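You operate a simulated robot arm through the tools that you are given. There is no shell and no other tool.

You run a simulated two-armed robot. Do the job below in one go: nothing can be reset, and whatever is moved stays where it is left.

## Task
Stack the tin labelled "grease" from the top shelf of the teal shelf unit on top of the tin marked "paste". Then take the blue cup from the top of the green table and leave it on the blue board. Then take the filter on the top of the long bench and put it away on the shelf of the blue stand. Then take the load card and leave it on the shelf of the green stand. Then take the mesh basket on the top of the long bench and put it away on the top of the brown bench. Then take the blue paper roll and leave it on the cream run card. Do these in the order given. Set down upright: blue cup, filter, mesh basket, blue paper roll.
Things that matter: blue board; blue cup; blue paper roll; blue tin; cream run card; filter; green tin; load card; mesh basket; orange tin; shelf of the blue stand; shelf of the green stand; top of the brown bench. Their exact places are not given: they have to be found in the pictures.

The check looks at the end state, three seconds after you hand in, the way a careful person would. Anything else that was tipped, shoved, dropped, spilled or broken makes it a failure.

## Robot
Two 7-joint arms with fingered hands on one trunk, on a base that moves. Base frame: it is fixed to the floor where the robot stands at the start and does not move with it; the origin is under the middle of the robot, x ahead of it, y to its left, z up. Readings come in m, rad, newtons and seconds.
The left shoulder is at the start at [0.033, 0.17, 1.222], the right one opposite. With the tool pointing down near the work surface each hand reaches from about 0.1 to 0.7 m from the robot's upright axis, wherever it stands, measured 20 degrees to its own side. Places, roughly: blue board (13x10x1 cm) [-1.1, -4.8, 0.9]; blue cup (7x6x8 cm) [-1.4, -4.9, 0.9]; blue paper roll (5x5x9 cm) [-4.1, -11.4, 0.8]; blue tin, green tin, orange tin [0, -2.75, 1.25]; cream run card [-4.25, -11.75, 0.75]; filter [-2.5, -8, 0.75]; load card [-3.5, -10.25, 0.75]; mesh basket [-3.5, -10.5, 0.75]; shelf of the blue stand [-5.1, -8.2, 0.3]; shelf of the green stand [-5.9, -10.1, 0.3]; top of the brown bench [-15.1, -11.1, 0.8]. Payload 4 kg a hand.
The tool frame of a hand sits at the grasp point between the pads (the TCP): z along the fingers, y along the line on which they close. The tips reach 0.026 m beyond it. The gripper opens to 0.132 m; its body begins 0.073 m behind the TCP. The gripper is a hand of 4 fingers: y runs from the thumb to the fingers, the wrist lies at [0, 0, -0.224] in the tool frame, and closing takes about 1.5 s.
Orientation is that of the tool frame in the base frame, as a unit quaternion [x, y, z, w]. With the fingers straight down and closing along the base's y, the tool's x points along the base's -x, its y along +y and its z along -z.

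## Interface
- The arms move only by the tool play_rows. It takes "left_series", "right_series" or both (then of equal length, played together; a hand with none holds still); each is a list of rows, each an object (a shift or turn left out is 0, a gripper value left out holds the last) with "delta_pos": the shift along the base's x, y, z in m, a list of three; "angular": the turn, a rotation vector about the base's x, y, z in rad, a list of three. In form: [{"delta_pos": [x, y, z], "angular": [ax, ay, az]}, ...]. A call has 1 to 20 rows; each row is the pose to reach, as a shift and turn from the pose commanded when the call began. "left_grip" and "right_grip" are, for a hand that has rows, the finger opening in m, from 0 to 0.132, set as the call begins (left out, the last holds). A row lasts 0.2 s, in which the tool goes at most 0.05 m and 0.15 rad; a call with a longer step from one row to the next is refused whole, and so is a gripper value outside its range. A pose out of reach is approached as far as the arm can. The call stops where the force on the tool passes 40 N (or 10 N more than at its start, if that is more) or the arm is blocked; 0.2 s more then pass. The fingers move at their own pace (about 0.045 m/s each) and stop on an object; they squeeze with about 30 N. The grip force told is the motor's: it shows also when the fingers shut on nothing. Time passes only in rows, and 0.2 s behind the last, so rows that repeat a pose let the fingers close. The reply holds the time, the measured pose of the TCP, the force on the tool along the base axes, the opening and the grip force, in the units named above and with some noise, with the torque about the TCP (base axes, N m) and any sound that the robot's microphone picked up.
- Cameras (640 x 400 px; columns grow to the right, rows downward): "scene" is now at [0.1162, -0.0135, 1.3961]; the picture's right is [-0.13, -0.99, 0.00], its down [-0.56, 0.08, -0.82] and it looks along [0.81, -0.11, -0.57] (base axes); focal length 260 px, centre (320, 200). "left" rides on the left gripper at [-0.068, 0.002, -0.097] in its tool frame; the picture's right is [-0.03, -1.00, 0.00], its down [0.82, -0.02, -0.58] and it looks along [0.58, -0.01, 0.82] (tool axes); focal length 270 px, centre (320, 200). "right" rides on the right gripper at [0.068, 0.002, -0.097] in its tool frame; the picture's right is [-0.03, 1.00, 0.00], its down [-0.82, -0.02, -0.58] and it looks along [-0.58, -0.01, 0.82] (tool axes); focal length 270 px, centre (320, 200).
- get_image(camera): a new picture of that camera. It takes no simulated time.
- raise_lower(by): moves the trunk up (or, below 0, down) by that many m; the arms and the scene camera ride with it, the base frame stays. It gives what a move gives, with no picture.
- steer(legs): drives the robot by 1 to 6 legs, each [ahead, turn to the left] in m and rad, along the robot's own axes; the way and the turn of a leg run together, so that a leg with both is an arc; at most 1.5 m and 3.142 rad a leg. The arms and the cameras ride along, it lands a little off, and it stops where it bumps. It gives what a move gives.
- finger_targets(finger1, finger2, finger3, thumb_bend, hand): sets how far each is bent, from 0 (flat) to 1 (curled in); at 0.3 the hand is open as for a grip, at 0.7 the pads meet at the TCP. One left out holds its place. A second passes; each finger stops where it meets its share of the squeeze, and holds until it gets a number again. A gripper value or a shape takes the hand back. It gives what a move gives, with no picture; readings hold the bend of each and the force on the fingers (four entries, about 0 where the hand has none), thumb and palm.
- hand_shape(shape, hand): the hand has 4 fingers and takes this shape, open, in about a second: jaw (thumb against the fingers, like two jaws); tri (thumb and two fingers); tip (a fingertip pinch); poke (one finger out to press); point (the index stretched); flat (the hand flat); cup (the hand cupped); fist (a fist). The gripper value then closes the fingers along that shape, each until it touches; the sizes above hold for jaw. It gives what a move gives, with no picture.
- pan_tilt(pan, tilt): turns the head with the scene camera to pan (to the left, within 1.501 rad either way) and tilt (down, from -0.506 to 1.204), counted from straight ahead of the robot (the tilt from the chest, where the trunk bows). It gives what a move gives.
- locate(camera, pixels): for up to 12 pixels [column, row] of the newest picture of that camera ("zoom" is the newest enlarged one), the place [x, y, z] in the base frame of the surface seen there, good to about 0.003 m. It takes no simulated time.
- zoom(camera, box): a new picture of the part [left, top, right, bottom] of that camera's present view, enlarged. It takes no simulated time.
- finish_job(): hands the job in; it is judged then, once.

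Unless the task says otherwise, let go and move clear before handing in.

The tools are called after ">>>" by a JSON object that holds its "api" and its "payload". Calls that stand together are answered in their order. play_rows: Moves the arms, as the interface text tells. Its arguments: {"type":"object","properties":{"left_series":{"type":"array"},"left_grip":{"type":"number"},"right_series":{"type":"array"},"right_grip":{"type":"number"}},"required":[]} The other tools are called the same way: raise_lower (by) moves the trunk up or down; hand_shape (shape, hand) gives the hand a shape; finger_targets (finger1, finger2, finger3, thumb_bend, hand) moves the fingers one by one; steer (legs) drives the base; pan_tilt (pan, tilt) turns the head that bears the scene camera; get_image (camera) takes a picture; locate (camera, pixels) gives the place of the surface under pixels of a picture; zoom (camera, box) takes an enlarged picture of a part of a camera's view; finish_job () hands the job in.

At the start:

```text
t: 0.0
left_position: [0.5154, 0.228, 1.2251]
left_orientation: [0.001, 1.0, 0.0, -0.001]
left_contact_force: [0.5, -0.3, 0.0]
left_ft_torque: [0.05, 0.01, -0.04]
left_opening: 0.1321
left_grasp_force: 0.1
left_shape: jaw
left_bend: [0.3, 0.3, 0.3, 0.3]
left_finger forces: [0.1, 0.0, 0.0, 0.0, 0.0, 0.1]
right_position: [0.4918, -0.2311, 1.219]
right_orientation: [0.001, 1.0, 0.0, -0.001]
right_contact_force: [0.1, -0.5, 0.6]
right_ft_torque: [0.0, 0.03, -0.01]
right_opening: 0.132
right_grasp_force: 0.0
right_shape: jaw
right_bend: [0.3, 0.3, 0.3, 0.3]
right_finger forces: [0.1, 0.0, 0.0, 0.1, 0.0, 0.1]
trunk travel left (down, up): [-0.45, 0.305]
robot x, y, heading: [0.0008, 0.001, 0.001]
head pan, tilt (commanded): [-0.134, 0.606]
```

scene: 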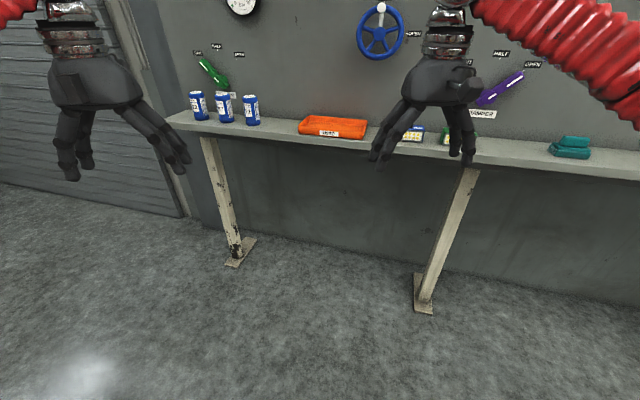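
right: 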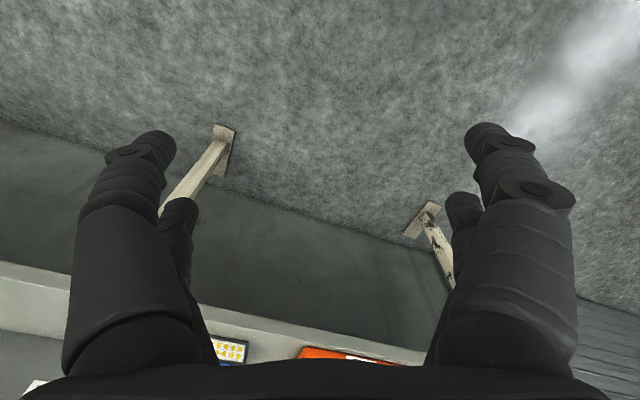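
left: 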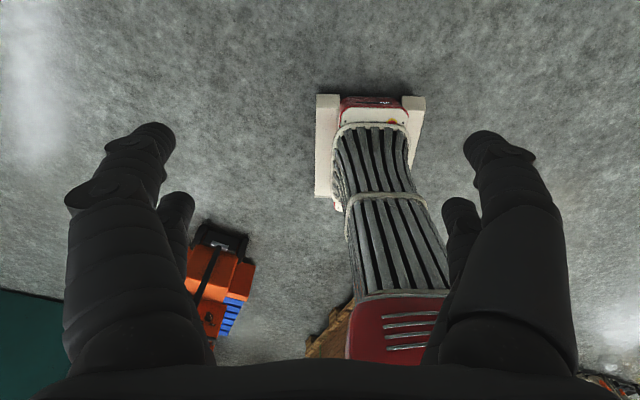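

The first picture shows a wall shelf ahead with blue tins, and hands in view; the teal shelf should be to my right at about [0, -2.75]. I'll turn the head right to look.

>>> {"api": "pan_tilt", "payload": {"pan": -1.5, "tilt": 0.2}}

>>> {"api": "get_image", "payload": {"camera": "scene"}}

```text
t: 1.5
left_position: [0.5143, 0.2296, 1.2245]
left_orientation: [0.001, 1.0, 0.0, -0.001]
left_contact_force: [0.4, 0.1, -0.6]
left_ft_torque: [0.0, 0.0, 0.01]
left_opening: 0.1317
left_grasp_force: 0.1
left_shape: jaw
left_bend: [0.3, 0.3, 0.3, 0.3]
left_finger forces: [0.0, 0.0, 0.1, 0.0, 0.1, 0.0]
right_position: [0.4918, -0.2324, 1.2197]
right_orientation: [0.0, 1.0, 0.001, -0.001]
right_contact_force: [1.0, 0.5, 0.1]
right_ft_torque: [0.0, 0.02, -0.01]
right_opening: 0.1322
right_grasp_force: 0.1
right_shape: jaw
right_bend: [0.3, 0.3, 0.3, 0.3]
right_finger forces: [0.1, 0.1, 0.0, 0.1, 0.0, 0.1]
trunk travel left (down, up): [-0.45, 0.305]
robot x, y, heading: [-0.0034, -0.0015, -0.003]
head pan, tilt (commanded): [-1.499, 0.201]
```

```text
taken
```

scene: 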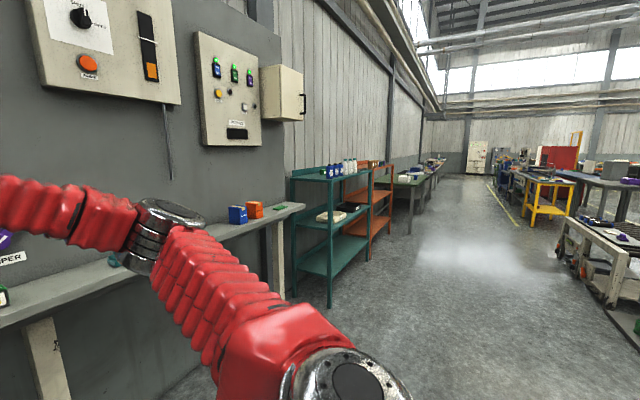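

The teal shelf unit is at pixels (330,220) with tins on its top at (340,168). I'll zoom and locate its points.

>>> {"api": "zoom", "payload": {"camera": "scene", "box": [260, 120, 460, 245]}}

>>> {"api": "locate", "payload": {"camera": "scene", "pixels": [[293, 180], [328, 181], [369, 163], [330, 172], [340, 172], [350, 168], [330, 306], [290, 296], [410, 180], [265, 210], [440, 165]]}}

```text
3.20 times, centred on (360, 182) of scene
```

zoom: 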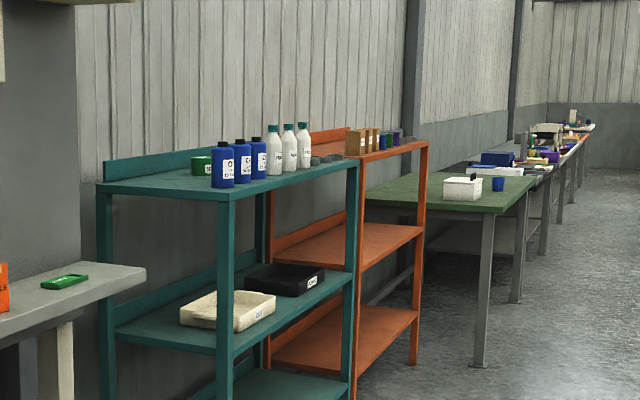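

```text
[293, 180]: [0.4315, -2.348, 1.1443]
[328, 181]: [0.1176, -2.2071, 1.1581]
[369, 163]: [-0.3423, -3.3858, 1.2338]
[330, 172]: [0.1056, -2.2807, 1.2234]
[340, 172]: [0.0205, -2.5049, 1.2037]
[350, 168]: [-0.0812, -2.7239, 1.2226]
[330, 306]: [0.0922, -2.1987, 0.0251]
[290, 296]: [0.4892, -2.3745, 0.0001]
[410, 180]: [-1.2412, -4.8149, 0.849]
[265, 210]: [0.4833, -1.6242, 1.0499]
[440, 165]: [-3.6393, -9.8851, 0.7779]
```

The teal unit's front-left post is at about [0.12,-2.21] and its front edge runs toward [-0.36,-0.93]; tops at z≈1.15. The aisle is clear, so I'll turn right and drive along the wall, then look at the tins from the side.

>>> {"api": "steer", "payload": {"legs": [[0, -1.942], [1.2, 0]]}}

>>> {"api": "pan_tilt", "payload": {"pan": 0.6, "tilt": 0.2}}

>>> {"api": "get_image", "payload": {"camera": "scene"}}

```text
t: 4.7
left_position: [0.4855, -0.283, 1.2264]
left_orientation: [0.456, 0.89, 0.002, 0.0]
left_contact_force: [-0.3, -1.0, 0.9]
left_ft_torque: [0.07, -0.06, -0.02]
left_opening: 0.132
left_grasp_force: 0.1
left_shape: jaw
left_bend: [0.3, 0.3, 0.3, 0.3]
left_finger forces: [0.0, 0.0, 0.1, 0.0, 0.1, 0.1]
right_position: [0.0982, -0.5345, 1.219]
right_orientation: [0.455, 0.89, 0.001, 0.0]
right_contact_force: [-1.3, -0.2, -1.1]
right_ft_torque: [0.08, -0.06, -0.02]
right_opening: 0.1322
right_grasp_force: 0.0
right_shape: jaw
right_bend: [0.3, 0.3, 0.3, 0.3]
right_finger forces: [0.0, 0.1, 0.0, 0.1, 0.0, 0.1]
trunk travel left (down, up): [-0.45, 0.305]
robot x, y, heading: [0.043, 0.0391, -0.98]
head pan, tilt (commanded): [-1.499, 0.201]
stopped in leg 1: the robot was blocked; the commanded pose is now the measured one
```

```text
t: 6.7
left_position: [0.4889, -0.2806, 1.2251]
left_orientation: [0.455, 0.89, 0.001, -0.001]
left_contact_force: [-0.8, -0.2, 1.1]
left_ft_torque: [0.01, -0.02, -0.01]
left_opening: 0.1321
left_grasp_force: 0.1
left_shape: jaw
left_bend: [0.3, 0.3, 0.3, 0.3]
left_finger forces: [0.0, 0.0, 0.0, 0.0, 0.0, 0.1]
right_position: [0.1027, -0.5315, 1.2207]
right_orientation: [0.454, 0.891, -0.001, 0.0]
right_contact_force: [0.6, 0.2, 0.8]
right_ft_torque: [-0.02, 0.03, 0.0]
right_opening: 0.1319
right_grasp_force: 0.1
right_shape: jaw
right_bend: [0.3, 0.3, 0.3, 0.3]
right_finger forces: [0.0, 0.0, 0.0, 0.0, 0.0, 0.0]
trunk travel left (down, up): [-0.45, 0.305]
robot x, y, heading: [0.0415, 0.038, -0.978]
head pan, tilt (commanded): [0.6, 0.201]
```

```text
taken
```

scene: 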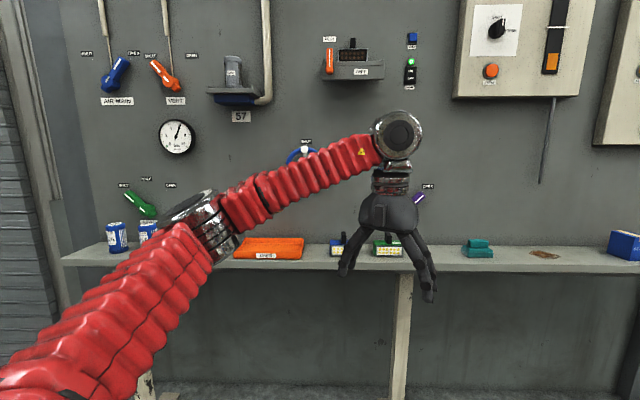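

The turn was blocked at heading −0.98, so something near the base behind is in the way. I'll look with the hand cameras and the head turned right and down.

>>> {"api": "get_image", "payload": {"camera": "left"}}

>>> {"api": "get_image", "payload": {"camera": "right"}}

>>> {"api": "pan_tilt", "payload": {"pan": -1.5, "tilt": 0.6}}

>>> {"api": "get_image", "payload": {"camera": "scene"}}

```text
taken
```

left: 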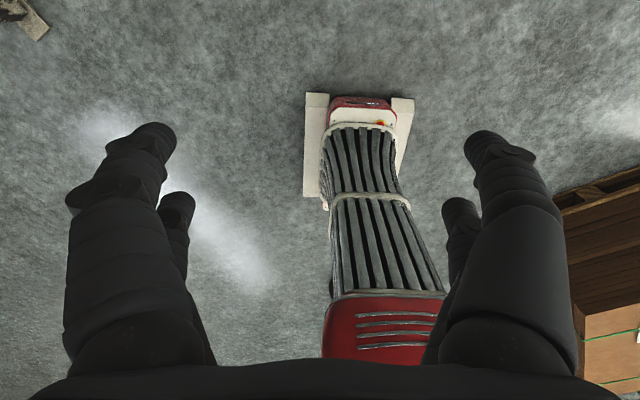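

```text
taken
```

right: 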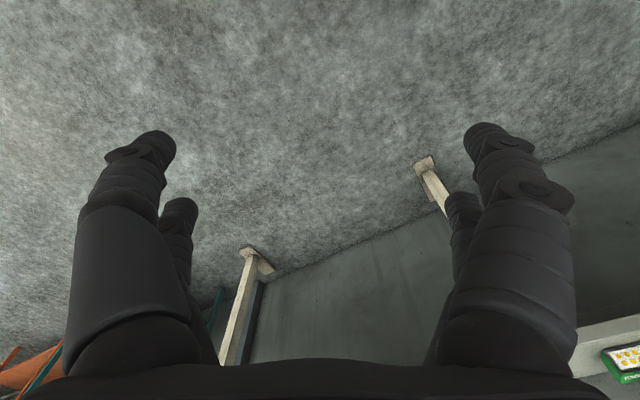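

```text
t: 8.7
left_position: [0.4897, -0.2805, 1.2255]
left_orientation: [0.455, 0.89, 0.0, -0.001]
left_contact_force: [-0.1, 0.0, -1.0]
left_ft_torque: [0.01, -0.02, 0.03]
left_opening: 0.1317
left_grasp_force: 0.0
left_shape: jaw
left_bend: [0.3, 0.3, 0.3, 0.3]
left_finger forces: [0.0, 0.0, 0.0, 0.1, 0.0, 0.0]
right_position: [0.101, -0.5306, 1.2203]
right_orientation: [0.454, 0.891, 0.001, -0.001]
right_contact_force: [-0.3, 0.2, -0.2]
right_ft_torque: [-0.01, 0.03, 0.02]
right_opening: 0.1318
right_grasp_force: 0.0
right_shape: jaw
right_bend: [0.3, 0.3, 0.3, 0.3]
right_finger forces: [0.1, 0.1, 0.0, 0.0, 0.1, 0.1]
trunk travel left (down, up): [-0.45, 0.305]
robot x, y, heading: [0.045, 0.0367, -0.981]
head pan, tilt (commanded): [-1.499, 0.6]
```

```text
taken
```

scene: 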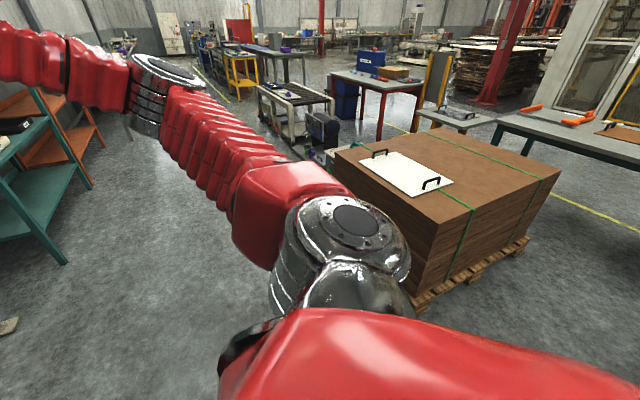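

A boarded pallet stands at the right rear, corners near pixels (345,150), (410,305), (555,170); my right elbow seems close to it. I'll measure it.

>>> {"api": "locate", "payload": {"camera": "scene", "pixels": [[336, 153], [560, 170], [470, 132], [480, 212], [415, 308], [530, 238], [360, 220], [340, 260], [430, 260], [63, 265], [300, 140], [390, 170]]}}

>>> {"api": "locate", "payload": {"camera": "left", "pixels": [[560, 200], [610, 200], [580, 310], [620, 350], [320, 195], [330, 100], [408, 105], [310, 100], [400, 170]]}}

```text
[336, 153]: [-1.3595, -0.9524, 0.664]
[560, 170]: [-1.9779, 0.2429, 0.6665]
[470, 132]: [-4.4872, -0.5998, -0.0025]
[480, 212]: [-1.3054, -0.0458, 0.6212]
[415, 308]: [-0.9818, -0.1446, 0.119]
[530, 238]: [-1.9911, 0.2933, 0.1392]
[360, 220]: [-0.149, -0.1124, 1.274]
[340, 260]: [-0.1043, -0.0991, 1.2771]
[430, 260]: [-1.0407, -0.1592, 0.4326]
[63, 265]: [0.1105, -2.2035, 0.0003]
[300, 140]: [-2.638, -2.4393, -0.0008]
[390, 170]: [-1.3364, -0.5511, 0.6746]
```

```text
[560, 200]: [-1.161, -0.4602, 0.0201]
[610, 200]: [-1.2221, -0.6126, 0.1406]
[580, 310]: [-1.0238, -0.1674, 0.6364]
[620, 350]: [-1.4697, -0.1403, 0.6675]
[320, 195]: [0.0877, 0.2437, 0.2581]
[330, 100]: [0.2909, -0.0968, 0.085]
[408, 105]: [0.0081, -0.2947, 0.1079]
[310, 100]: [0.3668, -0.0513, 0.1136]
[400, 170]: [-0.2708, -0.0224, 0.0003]
```

The pile is about 1 m away, so it may not be the blocker. I'll look to the left side as well.

>>> {"api": "pan_tilt", "payload": {"pan": 1.5, "tilt": 0.7}}

>>> {"api": "get_image", "payload": {"camera": "scene"}}

>>> {"api": "pan_tilt", "payload": {"pan": -1.5, "tilt": 1.2}}

>>> {"api": "get_image", "payload": {"camera": "scene"}}

```text
t: 11.3
left_position: [0.4907, -0.2796, 1.2253]
left_orientation: [0.455, 0.89, 0.001, -0.001]
left_contact_force: [0.2, 0.5, 0.2]
left_ft_torque: [0.03, -0.01, 0.04]
left_opening: 0.1321
left_grasp_force: 0.1
left_shape: jaw
left_bend: [0.3, 0.3, 0.3, 0.3]
left_finger forces: [0.0, 0.0, 0.0, 0.1, 0.0, 0.1]
right_position: [0.1006, -0.5299, 1.2205]
right_orientation: [0.454, 0.891, 0.0, 0.0]
right_contact_force: [-0.3, -0.6, 0.2]
right_ft_torque: [-0.01, -0.01, 0.0]
right_opening: 0.1318
right_grasp_force: 0.0
right_shape: jaw
right_bend: [0.3, 0.3, 0.3, 0.3]
right_finger forces: [0.0, 0.0, 0.1, 0.0, 0.0, 0.0]
trunk travel left (down, up): [-0.45, 0.305]
robot x, y, heading: [0.047, 0.0389, -0.983]
head pan, tilt (commanded): [1.499, 0.7]
```

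```text
taken
```

scene: 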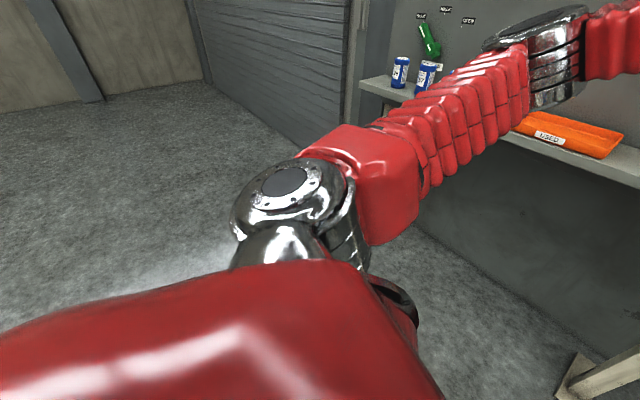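

```text
t: 13.9
left_position: [0.4904, -0.2797, 1.2267]
left_orientation: [0.454, 0.891, 0.001, -0.001]
left_contact_force: [0.3, -0.2, 0.0]
left_ft_torque: [-0.01, 0.0, 0.03]
left_opening: 0.132
left_grasp_force: 0.1
left_shape: jaw
left_bend: [0.3, 0.3, 0.3, 0.3]
left_finger forces: [0.0, 0.0, 0.0, 0.0, 0.1, 0.0]
right_position: [0.1019, -0.5315, 1.2204]
right_orientation: [0.454, 0.891, 0.0, 0.0]
right_contact_force: [1.0, -0.4, -0.8]
right_ft_torque: [0.0, -0.03, 0.01]
right_opening: 0.1321
right_grasp_force: 0.0
right_shape: jaw
right_bend: [0.3, 0.3, 0.3, 0.3]
right_finger forces: [0.1, 0.1, 0.0, 0.0, 0.0, 0.0]
trunk travel left (down, up): [-0.45, 0.305]
robot x, y, heading: [0.0433, 0.0394, -0.982]
head pan, tilt (commanded): [-1.499, 1.201]
```

```text
taken
```

scene: 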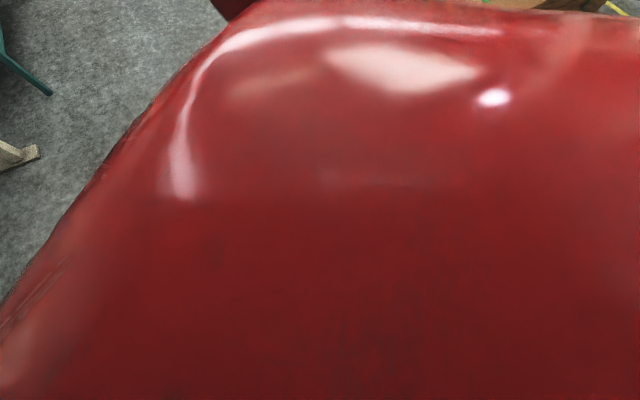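

I'll measure the left elbow and the wall shelf to see if the elbow is touching something.

>>> {"api": "pan_tilt", "payload": {"pan": 1.2, "tilt": 0.5}}

>>> {"api": "get_image", "payload": {"camera": "scene"}}

>>> {"api": "locate", "payload": {"camera": "scene", "pixels": [[430, 130], [470, 90], [500, 60], [400, 170], [380, 110], [300, 200], [560, 170], [620, 80], [330, 330]]}}

```text
t: 16.3
left_position: [0.4914, -0.2795, 1.226]
left_orientation: [0.455, 0.89, 0.001, -0.001]
left_contact_force: [0.5, 0.2, 0.1]
left_ft_torque: [-0.01, -0.02, 0.04]
left_opening: 0.132
left_grasp_force: 0.0
left_shape: jaw
left_bend: [0.3, 0.3, 0.3, 0.3]
left_finger forces: [0.0, 0.1, 0.0, 0.0, 0.1, 0.1]
right_position: [0.1002, -0.5314, 1.2207]
right_orientation: [0.454, 0.891, 0.0, 0.0]
right_contact_force: [-0.6, -0.3, -0.5]
right_ft_torque: [-0.01, 0.01, -0.01]
right_opening: 0.1322
right_grasp_force: 0.0
right_shape: jaw
right_bend: [0.3, 0.3, 0.3, 0.3]
right_finger forces: [0.0, 0.0, 0.1, 0.1, 0.0, 0.0]
trunk travel left (down, up): [-0.45, 0.305]
robot x, y, heading: [0.0445, 0.0387, -0.985]
head pan, tilt (commanded): [1.201, 0.499]
```

```text
taken
```

scene: 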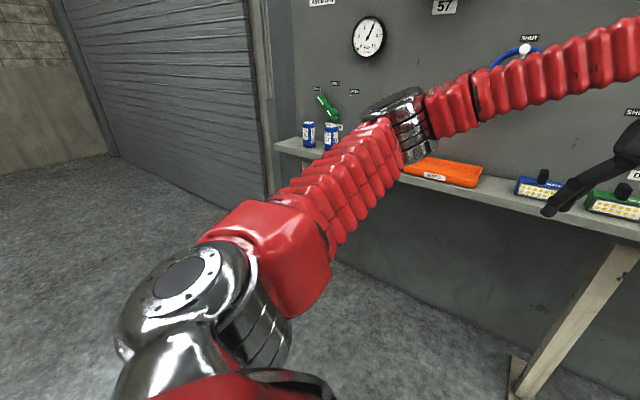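

```text
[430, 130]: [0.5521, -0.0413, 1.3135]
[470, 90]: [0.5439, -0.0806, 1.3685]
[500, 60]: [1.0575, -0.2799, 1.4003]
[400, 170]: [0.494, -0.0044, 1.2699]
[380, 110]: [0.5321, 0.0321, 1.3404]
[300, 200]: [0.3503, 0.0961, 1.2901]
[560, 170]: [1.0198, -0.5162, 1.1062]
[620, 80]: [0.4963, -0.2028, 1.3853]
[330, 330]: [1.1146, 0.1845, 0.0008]
```

Nothing visible touches the arms; the left elbow at [0.55,0,1.31] is 0.4 m clear of the wall shelf. I'll try a smaller turn again and read the response.

>>> {"api": "steer", "payload": {"legs": [[0, -0.3]]}}

```text
t: 17.8
left_position: [0.3773, -0.3979, 1.2253]
left_orientation: [0.581, 0.814, 0.001, 0.0]
left_contact_force: [0.0, -0.4, 0.3]
left_ft_torque: [0.03, 0.05, -0.04]
left_opening: 0.132
left_grasp_force: 0.0
left_shape: jaw
left_bend: [0.3, 0.3, 0.3, 0.3]
left_finger forces: [0.0, 0.0, 0.0, 0.0, 0.1, 0.1]
right_position: [-0.0681, -0.5241, 1.2211]
right_orientation: [0.582, 0.813, 0.001, 0.0]
right_contact_force: [0.4, -1.0, 0.9]
right_ft_torque: [0.01, -0.02, -0.01]
right_opening: 0.1321
right_grasp_force: 0.0
right_shape: jaw
right_bend: [0.3, 0.3, 0.3, 0.3]
right_finger forces: [0.0, 0.1, 0.0, 0.1, 0.0, 0.0]
trunk travel left (down, up): [-0.45, 0.305]
robot x, y, heading: [0.0571, 0.0442, -1.28]
head pan, tilt (commanded): [1.201, 0.499]
```

That turn went through cleanly (heading −1.28). I'll continue to −1.94.

>>> {"api": "steer", "payload": {"legs": [[0, -0.35]]}}

>>> {"api": "steer", "payload": {"legs": [[0, -0.31]]}}

>>> {"api": "get_image", "payload": {"camera": "left"}}

>>> {"api": "pan_tilt", "payload": {"pan": 0, "tilt": 0.4}}

>>> {"api": "get_image", "payload": {"camera": "scene"}}

```text
t: 19.4
left_position: [0.2023, -0.4857, 1.225]
left_orientation: [0.718, 0.696, 0.0, 0.0]
left_contact_force: [0.5, -0.5, 0.7]
left_ft_torque: [0.02, -0.02, -0.04]
left_opening: 0.1319
left_grasp_force: 0.1
left_shape: jaw
left_bend: [0.3, 0.3, 0.3, 0.3]
left_finger forces: [0.1, 0.0, 0.0, 0.0, 0.0, 0.0]
right_position: [-0.2578, -0.447, 1.2222]
right_orientation: [0.717, 0.697, 0.0, 0.001]
right_contact_force: [0.0, 0.3, -0.2]
right_ft_torque: [0.03, 0.01, 0.02]
right_opening: 0.132
right_grasp_force: 0.0
right_shape: jaw
right_bend: [0.3, 0.3, 0.3, 0.3]
right_finger forces: [0.1, 0.0, 0.0, 0.1, 0.1, 0.1]
trunk travel left (down, up): [-0.45, 0.305]
robot x, y, heading: [0.0826, 0.0398, -1.634]
head pan, tilt (commanded): [1.201, 0.499]
```

```text
t: 20.9
left_position: [0.0339, -0.4959, 1.2273]
left_orientation: [0.818, 0.575, 0.0, 0.0]
left_contact_force: [-0.7, -0.4, 0.2]
left_ft_torque: [0.03, 0.01, 0.01]
left_opening: 0.1323
left_grasp_force: 0.0
left_shape: jaw
left_bend: [0.3, 0.3, 0.3, 0.3]
left_finger forces: [0.1, 0.0, 0.0, 0.0, 0.1, 0.0]
right_position: [-0.3925, -0.3187, 1.2212]
right_orientation: [0.817, 0.577, 0.0, 0.0]
right_contact_force: [-0.8, -0.3, -0.8]
right_ft_torque: [0.02, -0.01, 0.02]
right_opening: 0.1317
right_grasp_force: 0.0
right_shape: jaw
right_bend: [0.3, 0.3, 0.3, 0.3]
right_finger forces: [0.1, 0.1, 0.0, 0.0, 0.1, 0.0]
trunk travel left (down, up): [-0.45, 0.305]
robot x, y, heading: [0.0998, 0.0269, -1.951]
head pan, tilt (commanded): [1.201, 0.499]
```

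```text
taken
```

left: 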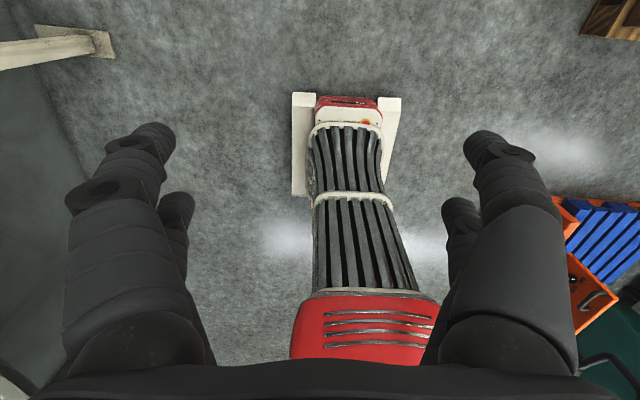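

```text
t: 22.3
left_position: [0.0357, -0.4956, 1.2275]
left_orientation: [0.817, 0.576, -0.001, 0.0]
left_contact_force: [0.6, -0.5, -0.6]
left_ft_torque: [0.02, -0.02, 0.0]
left_opening: 0.1316
left_grasp_force: 0.0
left_shape: jaw
left_bend: [0.3, 0.3, 0.3, 0.3]
left_finger forces: [0.0, 0.0, 0.0, 0.1, 0.1, 0.0]
right_position: [-0.3903, -0.318, 1.2225]
right_orientation: [0.816, 0.577, 0.0, 0.0]
right_contact_force: [0.2, -0.1, -0.3]
right_ft_torque: [0.01, -0.01, -0.01]
right_opening: 0.1319
right_grasp_force: 0.0
right_shape: jaw
right_bend: [0.3, 0.3, 0.3, 0.3]
right_finger forces: [0.0, 0.1, 0.0, 0.0, 0.0, 0.1]
trunk travel left (down, up): [-0.45, 0.305]
robot x, y, heading: [0.0999, 0.0286, -1.945]
head pan, tilt (commanded): [0.0, 0.4]
```

```text
taken
```

scene: 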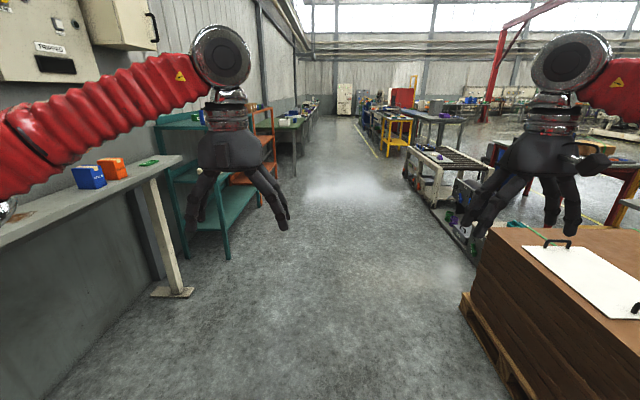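

The robot now faces along the aisle, which is clear ahead (teal unit at left, pixels (150–270,110–260)). I'll drive ahead 1.3 m and look left at the teal unit's top.

>>> {"api": "steer", "payload": {"legs": [[1.3, 0]]}}

>>> {"api": "pan_tilt", "payload": {"pan": 0.9, "tilt": 0.3}}

>>> {"api": "get_image", "payload": {"camera": "scene"}}

```text
t: 29.0
left_position: [-0.4677, -1.7314, 1.2266]
left_orientation: [0.82, 0.572, 0.0, 0.0]
left_contact_force: [-0.2, -0.8, -0.5]
left_ft_torque: [-0.01, 0.02, -0.02]
left_opening: 0.1321
left_grasp_force: 0.0
left_shape: jaw
left_bend: [0.3, 0.3, 0.3, 0.3]
left_finger forces: [0.0, 0.0, 0.0, 0.1, 0.0, 0.0]
right_position: [-0.8923, -1.5495, 1.2225]
right_orientation: [0.82, 0.573, 0.0, 0.001]
right_contact_force: [-0.2, 0.2, 0.6]
right_ft_torque: [0.02, 0.02, 0.03]
right_opening: 0.1322
right_grasp_force: 0.1
right_shape: jaw
right_bend: [0.3, 0.3, 0.3, 0.3]
right_finger forces: [0.0, 0.1, 0.1, 0.1, 0.0, 0.0]
trunk travel left (down, up): [-0.45, 0.305]
robot x, y, heading: [-0.3987, -1.2056, -1.959]
head pan, tilt (commanded): [0.0, 0.4]
```

```text
t: 30.2
left_position: [-0.4674, -1.731, 1.2283]
left_orientation: [0.82, 0.572, 0.0, 0.0]
left_contact_force: [0.0, 0.2, 0.0]
left_ft_torque: [-0.05, 0.05, -0.01]
left_opening: 0.1322
left_grasp_force: 0.0
left_shape: jaw
left_bend: [0.3, 0.3, 0.3, 0.3]
left_finger forces: [0.0, 0.0, 0.0, 0.0, 0.0, 0.0]
right_position: [-0.8921, -1.5482, 1.2227]
right_orientation: [0.82, 0.573, 0.0, 0.0]
right_contact_force: [-0.5, 0.4, 0.2]
right_ft_torque: [0.0, 0.0, 0.03]
right_opening: 0.1321
right_grasp_force: 0.1
right_shape: jaw
right_bend: [0.3, 0.3, 0.3, 0.3]
right_finger forces: [0.0, 0.1, 0.1, 0.1, 0.1, 0.1]
trunk travel left (down, up): [-0.45, 0.305]
robot x, y, heading: [-0.4013, -1.2043, -1.959]
head pan, tilt (commanded): [0.901, 0.3]
```

```text
taken
```

scene: 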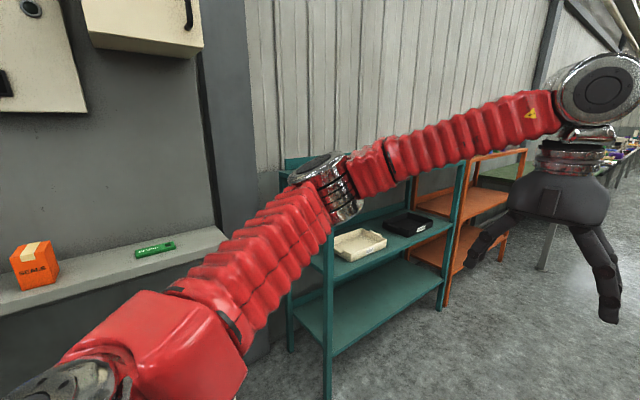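

The arm covers the view of the tins. I'll raise the trunk, drive a further 1.25 m, and turn left to face the unit while staying about 0.85 m from its front edge.

>>> {"api": "raise_lower", "payload": {"by": 0.2}}

>>> {"api": "steer", "payload": {"legs": [[1.25, 0]]}}

>>> {"api": "steer", "payload": {"legs": [[0, 0.5], [0, 0.5], [0, 0.55]]}}

>>> {"api": "pan_tilt", "payload": {"pan": 0, "tilt": 0.4}}

>>> {"api": "get_image", "payload": {"camera": "scene"}}

```text
t: 32.4
left_position: [-0.4671, -1.7306, 1.4281]
left_orientation: [0.821, 0.571, 0.0, 0.0]
left_contact_force: [0.7, -0.7, 0.1]
left_ft_torque: [-0.01, 0.0, 0.03]
left_opening: 0.132
left_grasp_force: 0.1
left_shape: jaw
left_bend: [0.3, 0.3, 0.3, 0.3]
left_finger forces: [0.0, 0.0, 0.0, 0.1, 0.0, 0.0]
right_position: [-0.8922, -1.5484, 1.4223]
right_orientation: [0.82, 0.572, 0.0, 0.0]
right_contact_force: [-0.1, -0.4, -0.2]
right_ft_torque: [0.0, -0.03, -0.02]
right_opening: 0.1318
right_grasp_force: 0.1
right_shape: jaw
right_bend: [0.3, 0.3, 0.3, 0.3]
right_finger forces: [0.1, 0.0, 0.0, 0.0, 0.0, 0.1]
trunk travel left (down, up): [-0.65, 0.105]
robot x, y, heading: [-0.3989, -1.2064, -1.958]
head pan, tilt (commanded): [0.901, 0.3]
```

```text
t: 38.9
left_position: [-0.9463, -2.9144, 1.4275]
left_orientation: [0.819, 0.573, 0.0, 0.0]
left_contact_force: [0.4, -0.3, -0.6]
left_ft_torque: [0.02, 0.02, -0.01]
left_opening: 0.1319
left_grasp_force: 0.0
left_shape: jaw
left_bend: [0.3, 0.3, 0.3, 0.3]
left_finger forces: [0.1, 0.0, 0.0, 0.1, 0.0, 0.1]
right_position: [-1.372, -2.7343, 1.4224]
right_orientation: [0.819, 0.574, 0.0, 0.0]
right_contact_force: [-0.2, 0.1, 1.0]
right_ft_torque: [-0.02, 0.03, -0.03]
right_opening: 0.1316
right_grasp_force: 0.0
right_shape: jaw
right_bend: [0.3, 0.3, 0.3, 0.3]
right_finger forces: [0.0, 0.0, 0.0, 0.0, 0.0, 0.0]
trunk travel left (down, up): [-0.65, 0.105]
robot x, y, heading: [-0.8778, -2.3903, -1.959]
head pan, tilt (commanded): [0.901, 0.3]
```

```text
t: 42.4
left_position: [-0.4885, -2.7526, 1.4298]
left_orientation: [0.467, 0.885, -0.001, -0.001]
left_contact_force: [0.0, 0.6, 0.3]
left_ft_torque: [-0.06, 0.06, 0.04]
left_opening: 0.1321
left_grasp_force: 0.1
left_shape: jaw
left_bend: [0.3, 0.3, 0.3, 0.3]
left_finger forces: [0.0, 0.1, 0.1, 0.0, 0.0, 0.1]
right_position: [-0.8824, -2.9943, 1.4239]
right_orientation: [0.465, 0.885, -0.001, 0.0]
right_contact_force: [1.0, 0.5, 0.1]
right_ft_torque: [0.01, 0.03, -0.01]
right_opening: 0.1323
right_grasp_force: 0.1
right_shape: jaw
right_bend: [0.3, 0.3, 0.3, 0.3]
right_finger forces: [0.1, 0.0, 0.1, 0.1, 0.1, 0.0]
trunk travel left (down, up): [-0.65, 0.105]
robot x, y, heading: [-0.9251, -2.4209, -0.963]
head pan, tilt (commanded): [0.901, 0.3]
stopped in leg 2: the robot was blocked; the commanded pose is now the measured one
```

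```text
t: 43.6
left_position: [-0.4912, -2.7538, 1.4299]
left_orientation: [0.467, 0.884, 0.001, 0.0]
left_contact_force: [-0.2, -0.2, 0.0]
left_ft_torque: [-0.04, -0.03, -0.01]
left_opening: 0.132
left_grasp_force: 0.0
left_shape: jaw
left_bend: [0.3, 0.3, 0.3, 0.3]
left_finger forces: [0.1, 0.0, 0.0, 0.0, 0.0, 0.0]
right_position: [-0.8856, -2.9963, 1.4227]
right_orientation: [0.465, 0.885, 0.0, 0.0]
right_contact_force: [0.1, -0.3, 0.3]
right_ft_torque: [-0.01, 0.0, 0.02]
right_opening: 0.1323
right_grasp_force: 0.1
right_shape: jaw
right_bend: [0.3, 0.3, 0.3, 0.3]
right_finger forces: [0.1, 0.0, 0.1, 0.0, 0.0, 0.0]
trunk travel left (down, up): [-0.65, 0.105]
robot x, y, heading: [-0.9264, -2.4229, -0.96]
head pan, tilt (commanded): [0.0, 0.4]
```

```text
taken
```

scene: 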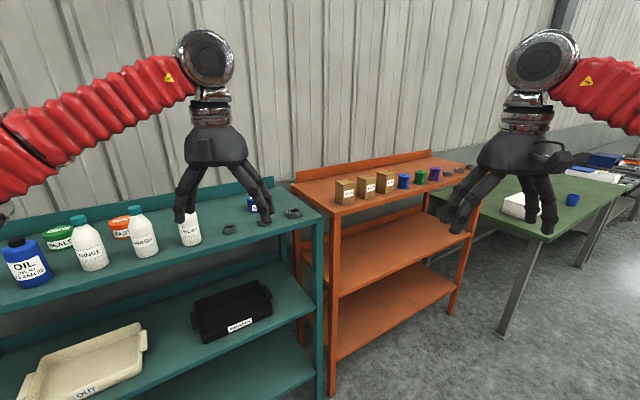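

The turn stopped after about 1 rad again with no contact visible – it looks like drift over long turns, so I'll use shorter turn calls. I see tins: green at (58,238), orange at (121,226), and maybe a blue one at (252,203). I'll zoom.

>>> {"api": "zoom", "payload": {"camera": "scene", "box": [0, 170, 320, 370]}}

>>> {"api": "zoom", "payload": {"camera": "scene", "box": [20, 190, 180, 290]}}

>>> {"api": "locate", "payload": {"camera": "scene", "pixels": [[58, 230], [121, 220], [252, 198], [20, 243], [83, 220], [137, 209], [188, 210], [230, 230], [264, 224], [293, 213], [322, 220], [20, 310]]}}

```text
2.00 times, centred on (160, 270) of scene
```

zoom: 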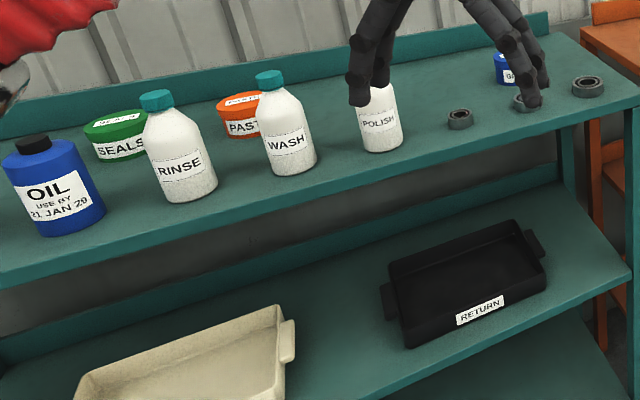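

```text
4.00 times, centred on (100, 240) of scene
```

zoom: 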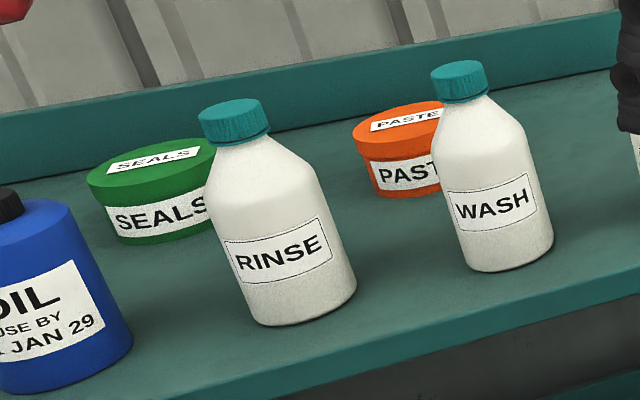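

```text
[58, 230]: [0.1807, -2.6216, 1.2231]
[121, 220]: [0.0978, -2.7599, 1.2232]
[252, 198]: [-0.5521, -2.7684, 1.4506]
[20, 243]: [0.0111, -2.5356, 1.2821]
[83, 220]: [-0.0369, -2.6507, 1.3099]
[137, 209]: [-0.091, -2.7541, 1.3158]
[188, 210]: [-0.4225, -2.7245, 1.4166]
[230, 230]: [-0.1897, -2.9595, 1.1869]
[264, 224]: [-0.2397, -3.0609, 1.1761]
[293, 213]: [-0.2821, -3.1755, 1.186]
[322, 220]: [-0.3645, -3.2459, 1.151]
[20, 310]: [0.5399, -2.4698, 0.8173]
```

Green is SEALS, orange is PASTE, and the blue tin at about (250,204) reads "G…". I'll turn left to face the unit squarely.

>>> {"api": "steer", "payload": {"legs": [[0, 0.57]]}}

>>> {"api": "get_image", "payload": {"camera": "scene"}}

```text
t: 45.7
left_position: [-0.3792, -2.4695, 1.4295]
left_orientation: [0.202, 0.979, 0.0, 0.0]
left_contact_force: [-0.1, 0.9, -0.2]
left_ft_torque: [0.04, 0.02, 0.02]
left_opening: 0.132
left_grasp_force: 0.1
left_shape: jaw
left_bend: [0.3, 0.3, 0.3, 0.3]
left_finger forces: [0.0, 0.0, 0.0, 0.1, 0.1, 0.0]
right_position: [-0.5815, -2.8846, 1.424]
right_orientation: [0.199, 0.98, 0.001, 0.0]
right_contact_force: [0.6, 0.2, 0.0]
right_ft_torque: [-0.02, -0.03, -0.04]
right_opening: 0.132
right_grasp_force: 0.0
right_shape: jaw
right_bend: [0.3, 0.3, 0.3, 0.3]
right_finger forces: [0.1, 0.1, 0.0, 0.0, 0.0, 0.1]
trunk travel left (down, up): [-0.65, 0.105]
robot x, y, heading: [-0.9442, -2.4525, -0.404]
head pan, tilt (commanded): [0.0, 0.4]
```

```text
taken
```

scene: 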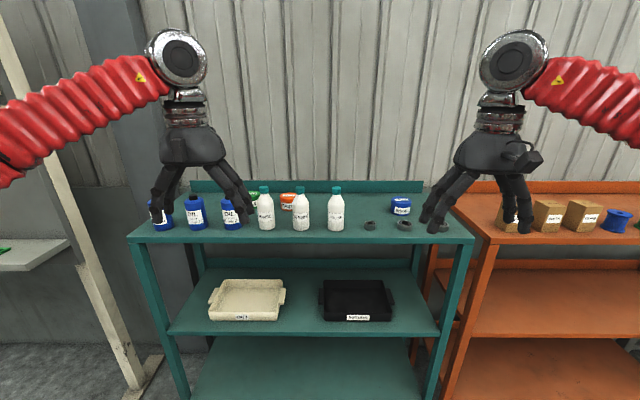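

>>> {"api": "zoom", "payload": {"camera": "scene", "box": [220, 170, 460, 250]}}

>>> {"api": "locate", "payload": {"camera": "scene", "pixels": [[401, 199], [400, 211], [393, 205], [409, 205], [288, 194], [253, 194], [335, 190], [300, 190], [264, 190], [130, 238], [472, 237], [340, 185]]}}

```text
2.67 times, centred on (340, 210) of scene
```

zoom: 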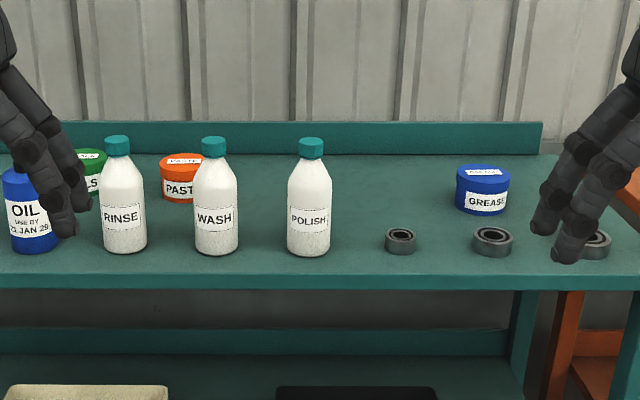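

```text
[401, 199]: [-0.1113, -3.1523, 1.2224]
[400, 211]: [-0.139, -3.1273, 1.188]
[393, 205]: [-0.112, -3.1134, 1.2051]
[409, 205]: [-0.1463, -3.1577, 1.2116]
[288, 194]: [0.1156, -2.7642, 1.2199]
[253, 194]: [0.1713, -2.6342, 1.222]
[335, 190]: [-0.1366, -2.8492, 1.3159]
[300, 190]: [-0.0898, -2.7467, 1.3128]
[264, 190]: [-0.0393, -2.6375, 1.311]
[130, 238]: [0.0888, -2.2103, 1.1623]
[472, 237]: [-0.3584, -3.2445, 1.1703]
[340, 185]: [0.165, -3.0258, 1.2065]
```

The GREASE tin is blue at (401,205) → about [-0.12,-3.14], and PASTE is the orange one at (288,200) → about [0.11,-2.77], shelf top z≈1.16. I'll move in with a slight leftward shift so the right hand reaches both, checking partway.

>>> {"api": "steer", "payload": {"legs": [[0, 0.17], [0.3, 0]]}}

>>> {"api": "pan_tilt", "payload": {"pan": -0.2, "tilt": 0.8}}

>>> {"api": "get_image", "payload": {"camera": "scene"}}

```text
t: 48.5
left_position: [-0.0902, -2.4411, 1.4301]
left_orientation: [0.115, 0.993, 0.0, 0.001]
left_contact_force: [-0.1, -1.0, -0.5]
left_ft_torque: [0.03, 0.05, 0.03]
left_opening: 0.1318
left_grasp_force: 0.0
left_shape: jaw
left_bend: [0.3, 0.3, 0.3, 0.3]
left_finger forces: [0.1, 0.0, 0.1, 0.0, 0.0, 0.0]
right_position: [-0.2187, -2.8838, 1.4245]
right_orientation: [0.114, 0.993, 0.0, 0.0]
right_contact_force: [0.8, -0.6, -0.1]
right_ft_torque: [-0.02, -0.01, 0.03]
right_opening: 0.1321
right_grasp_force: 0.0
right_shape: jaw
right_bend: [0.3, 0.3, 0.3, 0.3]
right_finger forces: [0.0, 0.0, 0.1, 0.0, 0.1, 0.0]
trunk travel left (down, up): [-0.65, 0.105]
robot x, y, heading: [-0.6448, -2.5201, -0.231]
head pan, tilt (commanded): [0.0, 0.4]
```

```text
t: 49.4
left_position: [-0.0929, -2.4404, 1.4311]
left_orientation: [0.115, 0.993, 0.0, 0.001]
left_contact_force: [0.5, -0.5, 0.4]
left_ft_torque: [-0.04, 0.01, 0.0]
left_opening: 0.1318
left_grasp_force: 0.0
left_shape: jaw
left_bend: [0.3, 0.3, 0.3, 0.3]
left_finger forces: [0.0, 0.0, 0.0, 0.1, 0.0, 0.1]
right_position: [-0.2212, -2.8837, 1.4247]
right_orientation: [0.113, 0.994, 0.001, 0.001]
right_contact_force: [-0.1, -0.2, -0.3]
right_ft_torque: [-0.02, -0.02, 0.05]
right_opening: 0.1319
right_grasp_force: 0.0
right_shape: jaw
right_bend: [0.3, 0.3, 0.3, 0.3]
right_finger forces: [0.1, 0.0, 0.0, 0.0, 0.0, 0.0]
trunk travel left (down, up): [-0.65, 0.105]
robot x, y, heading: [-0.6435, -2.5195, -0.231]
head pan, tilt (commanded): [-0.201, 0.799]
```

```text
taken
```

scene: 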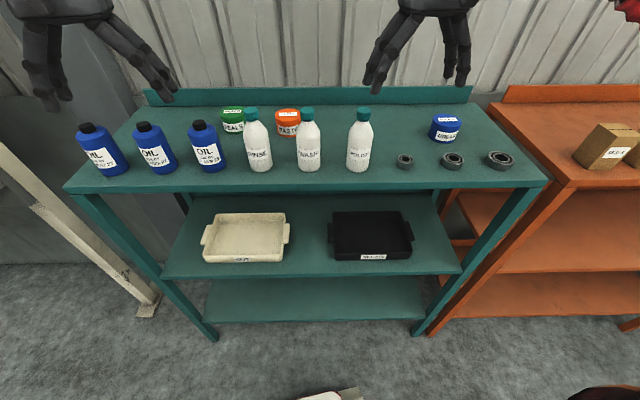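

The view is clear now: PASTE at (288,122), GREASE at (445,127), shelf edge front. I'll locate the tops, edges and my own base front at (330,395).

>>> {"api": "locate", "payload": {"camera": "scene", "pixels": [[447, 119], [431, 126], [460, 127], [446, 140], [288, 112], [276, 122], [300, 122], [345, 190], [500, 187], [330, 394], [330, 150], [430, 328]]}}

>>> {"api": "zoom", "payload": {"camera": "scene", "box": [400, 90, 500, 152]}}

```text
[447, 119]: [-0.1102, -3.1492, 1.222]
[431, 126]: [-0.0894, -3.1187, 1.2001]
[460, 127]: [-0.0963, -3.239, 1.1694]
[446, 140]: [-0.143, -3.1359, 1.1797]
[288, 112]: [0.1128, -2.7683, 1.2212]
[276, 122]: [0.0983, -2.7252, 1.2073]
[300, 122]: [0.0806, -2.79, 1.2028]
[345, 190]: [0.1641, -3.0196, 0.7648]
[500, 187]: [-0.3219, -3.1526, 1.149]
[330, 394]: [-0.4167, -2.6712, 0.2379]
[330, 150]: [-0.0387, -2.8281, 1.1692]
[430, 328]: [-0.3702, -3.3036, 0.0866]
```

```text
6.40 times, centred on (450, 121) of scene
```

zoom: 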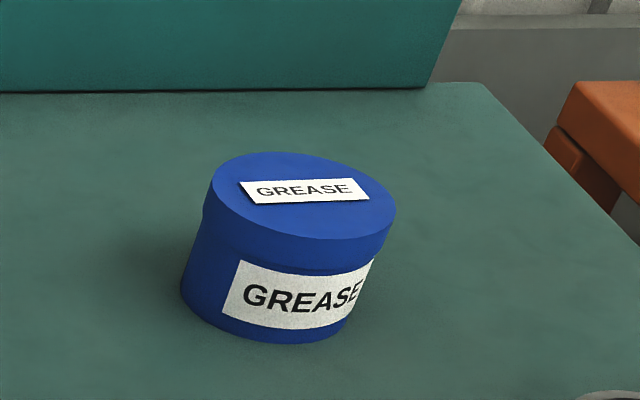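

Shelf top is z≈1.169, tin lid z≈1.222. I'll go ahead the remaining 0.18 m and square up to the shelf.

>>> {"api": "locate", "payload": {"camera": "zoom", "pixels": [[212, 200], [390, 215], [280, 158], [325, 235], [300, 196], [270, 335], [500, 200]]}}

>>> {"api": "steer", "payload": {"legs": [[0.18, 0], [0, -0.175]]}}

>>> {"api": "get_image", "payload": {"camera": "scene"}}

>>> {"api": "get_image", "payload": {"camera": "right"}}

```text
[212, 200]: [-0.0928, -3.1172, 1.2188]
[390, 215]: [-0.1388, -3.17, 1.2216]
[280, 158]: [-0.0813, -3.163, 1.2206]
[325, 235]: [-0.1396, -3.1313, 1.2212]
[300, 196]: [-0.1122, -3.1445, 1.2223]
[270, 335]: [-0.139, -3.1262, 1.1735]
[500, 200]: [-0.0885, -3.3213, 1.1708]
```

```text
t: 51.7
left_position: [0.0897, -2.5828, 1.4305]
left_orientation: [0.204, 0.979, 0.0, 0.001]
left_contact_force: [-0.2, 0.7, 0.6]
left_ft_torque: [0.01, -0.02, 0.02]
left_opening: 0.1319
left_grasp_force: 0.0
left_shape: jaw
left_bend: [0.3, 0.3, 0.3, 0.3]
left_finger forces: [0.1, 0.0, 0.1, 0.0, 0.1, 0.0]
right_position: [-0.1148, -2.996, 1.4259]
right_orientation: [0.202, 0.979, 0.0, -0.001]
right_contact_force: [-0.5, -0.1, 0.5]
right_ft_torque: [0.02, 0.0, -0.03]
right_opening: 0.1321
right_grasp_force: 0.1
right_shape: jaw
right_bend: [0.3, 0.3, 0.3, 0.3]
right_finger forces: [0.0, 0.0, 0.0, 0.0, 0.0, 0.0]
trunk travel left (down, up): [-0.65, 0.105]
robot x, y, heading: [-0.4609, -2.5543, -0.414]
head pan, tilt (commanded): [-0.201, 0.799]
```

```text
taken
```

scene: 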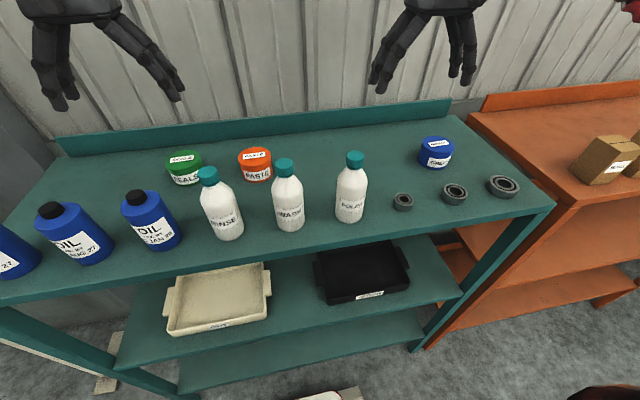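

```text
taken
```

right: 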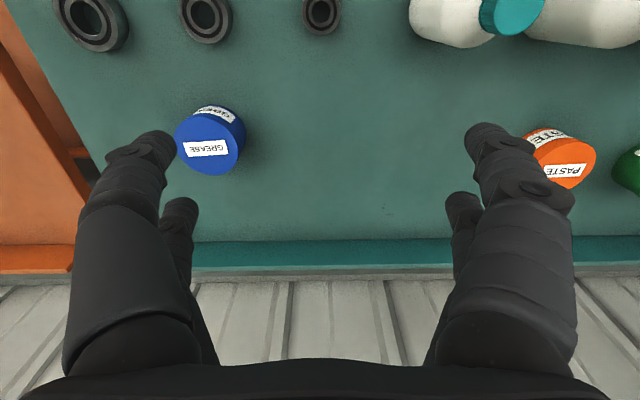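

The GREASE lid centre works out to about [-0.112,-3.145], and the right hand is at [-0.115,-2.996,1.426] with its closing line along the shelf. I'll move above the tin, then part-way down, and check.

>>> {"api": "play_rows", "payload": {"right_series": [{"delta_pos": [0.001, -0.04, 0]}, {"delta_pos": [0.002, -0.08, 0]}, {"delta_pos": [0.003, -0.12, 0]}, {"delta_pos": [0.003, -0.149, 0]}, {"delta_pos": [0.003, -0.149, -0.04]}, {"delta_pos": [0.003, -0.149, -0.08]}, {"delta_pos": [0.003, -0.149, -0.11]}, {"delta_pos": [0.003, -0.149, -0.11]}], "right_grip": 0.132}}

>>> {"api": "get_image", "payload": {"camera": "right"}}

>>> {"api": "locate", "payload": {"camera": "scene", "pixels": [[256, 153], [240, 157], [270, 155], [254, 147], [257, 162], [183, 160], [310, 160]]}}

```text
t: 53.5
left_position: [0.0903, -2.5816, 1.4309]
left_orientation: [0.204, 0.979, 0.001, 0.001]
left_contact_force: [1.1, -0.4, 0.8]
left_ft_torque: [-0.02, 0.0, 0.02]
left_opening: 0.1318
left_grasp_force: 0.1
left_shape: jaw
left_bend: [0.3, 0.3, 0.3, 0.3]
left_finger forces: [0.1, 0.0, 0.1, 0.0, 0.0, 0.0]
right_position: [-0.111, -3.1462, 1.3157]
right_orientation: [0.202, 0.979, 0.0, 0.0]
right_contact_force: [-0.1, -0.2, 0.3]
right_ft_torque: [0.0, -0.02, -0.01]
right_opening: 0.1321
right_grasp_force: 0.0
right_shape: jaw
right_bend: [0.3, 0.3, 0.3, 0.3]
right_finger forces: [0.0, 0.0, 0.0, 0.0, 0.0, 0.1]
trunk travel left (down, up): [-0.65, 0.105]
robot x, y, heading: [-0.4621, -2.5513, -0.415]
head pan, tilt (commanded): [-0.201, 0.799]
```

```text
taken
```

right: 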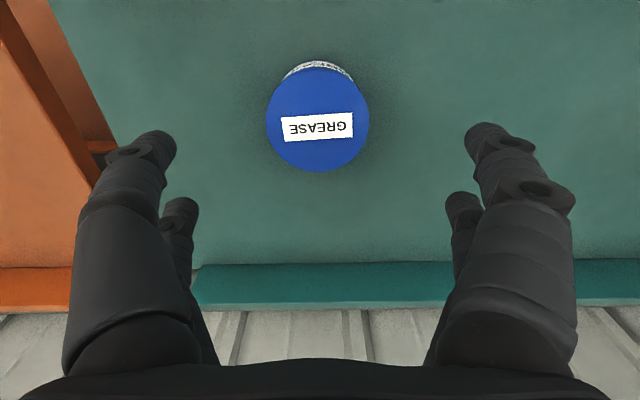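

```text
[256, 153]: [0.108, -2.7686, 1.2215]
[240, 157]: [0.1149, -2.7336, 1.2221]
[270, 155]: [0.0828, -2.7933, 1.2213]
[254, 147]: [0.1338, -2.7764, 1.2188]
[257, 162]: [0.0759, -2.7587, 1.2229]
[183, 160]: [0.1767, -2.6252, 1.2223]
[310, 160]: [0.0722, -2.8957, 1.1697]
```

The GREASE tin lies centred between the fingers. I'll refine its centre from the right camera's lid edges.

>>> {"api": "locate", "payload": {"camera": "right", "pixels": [[270, 115], [366, 115], [318, 70], [318, 168], [318, 120]]}}

```text
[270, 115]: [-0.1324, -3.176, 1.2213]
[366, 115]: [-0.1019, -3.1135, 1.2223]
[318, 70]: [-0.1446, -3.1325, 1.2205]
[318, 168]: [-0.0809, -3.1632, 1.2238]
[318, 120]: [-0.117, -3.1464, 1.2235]
```

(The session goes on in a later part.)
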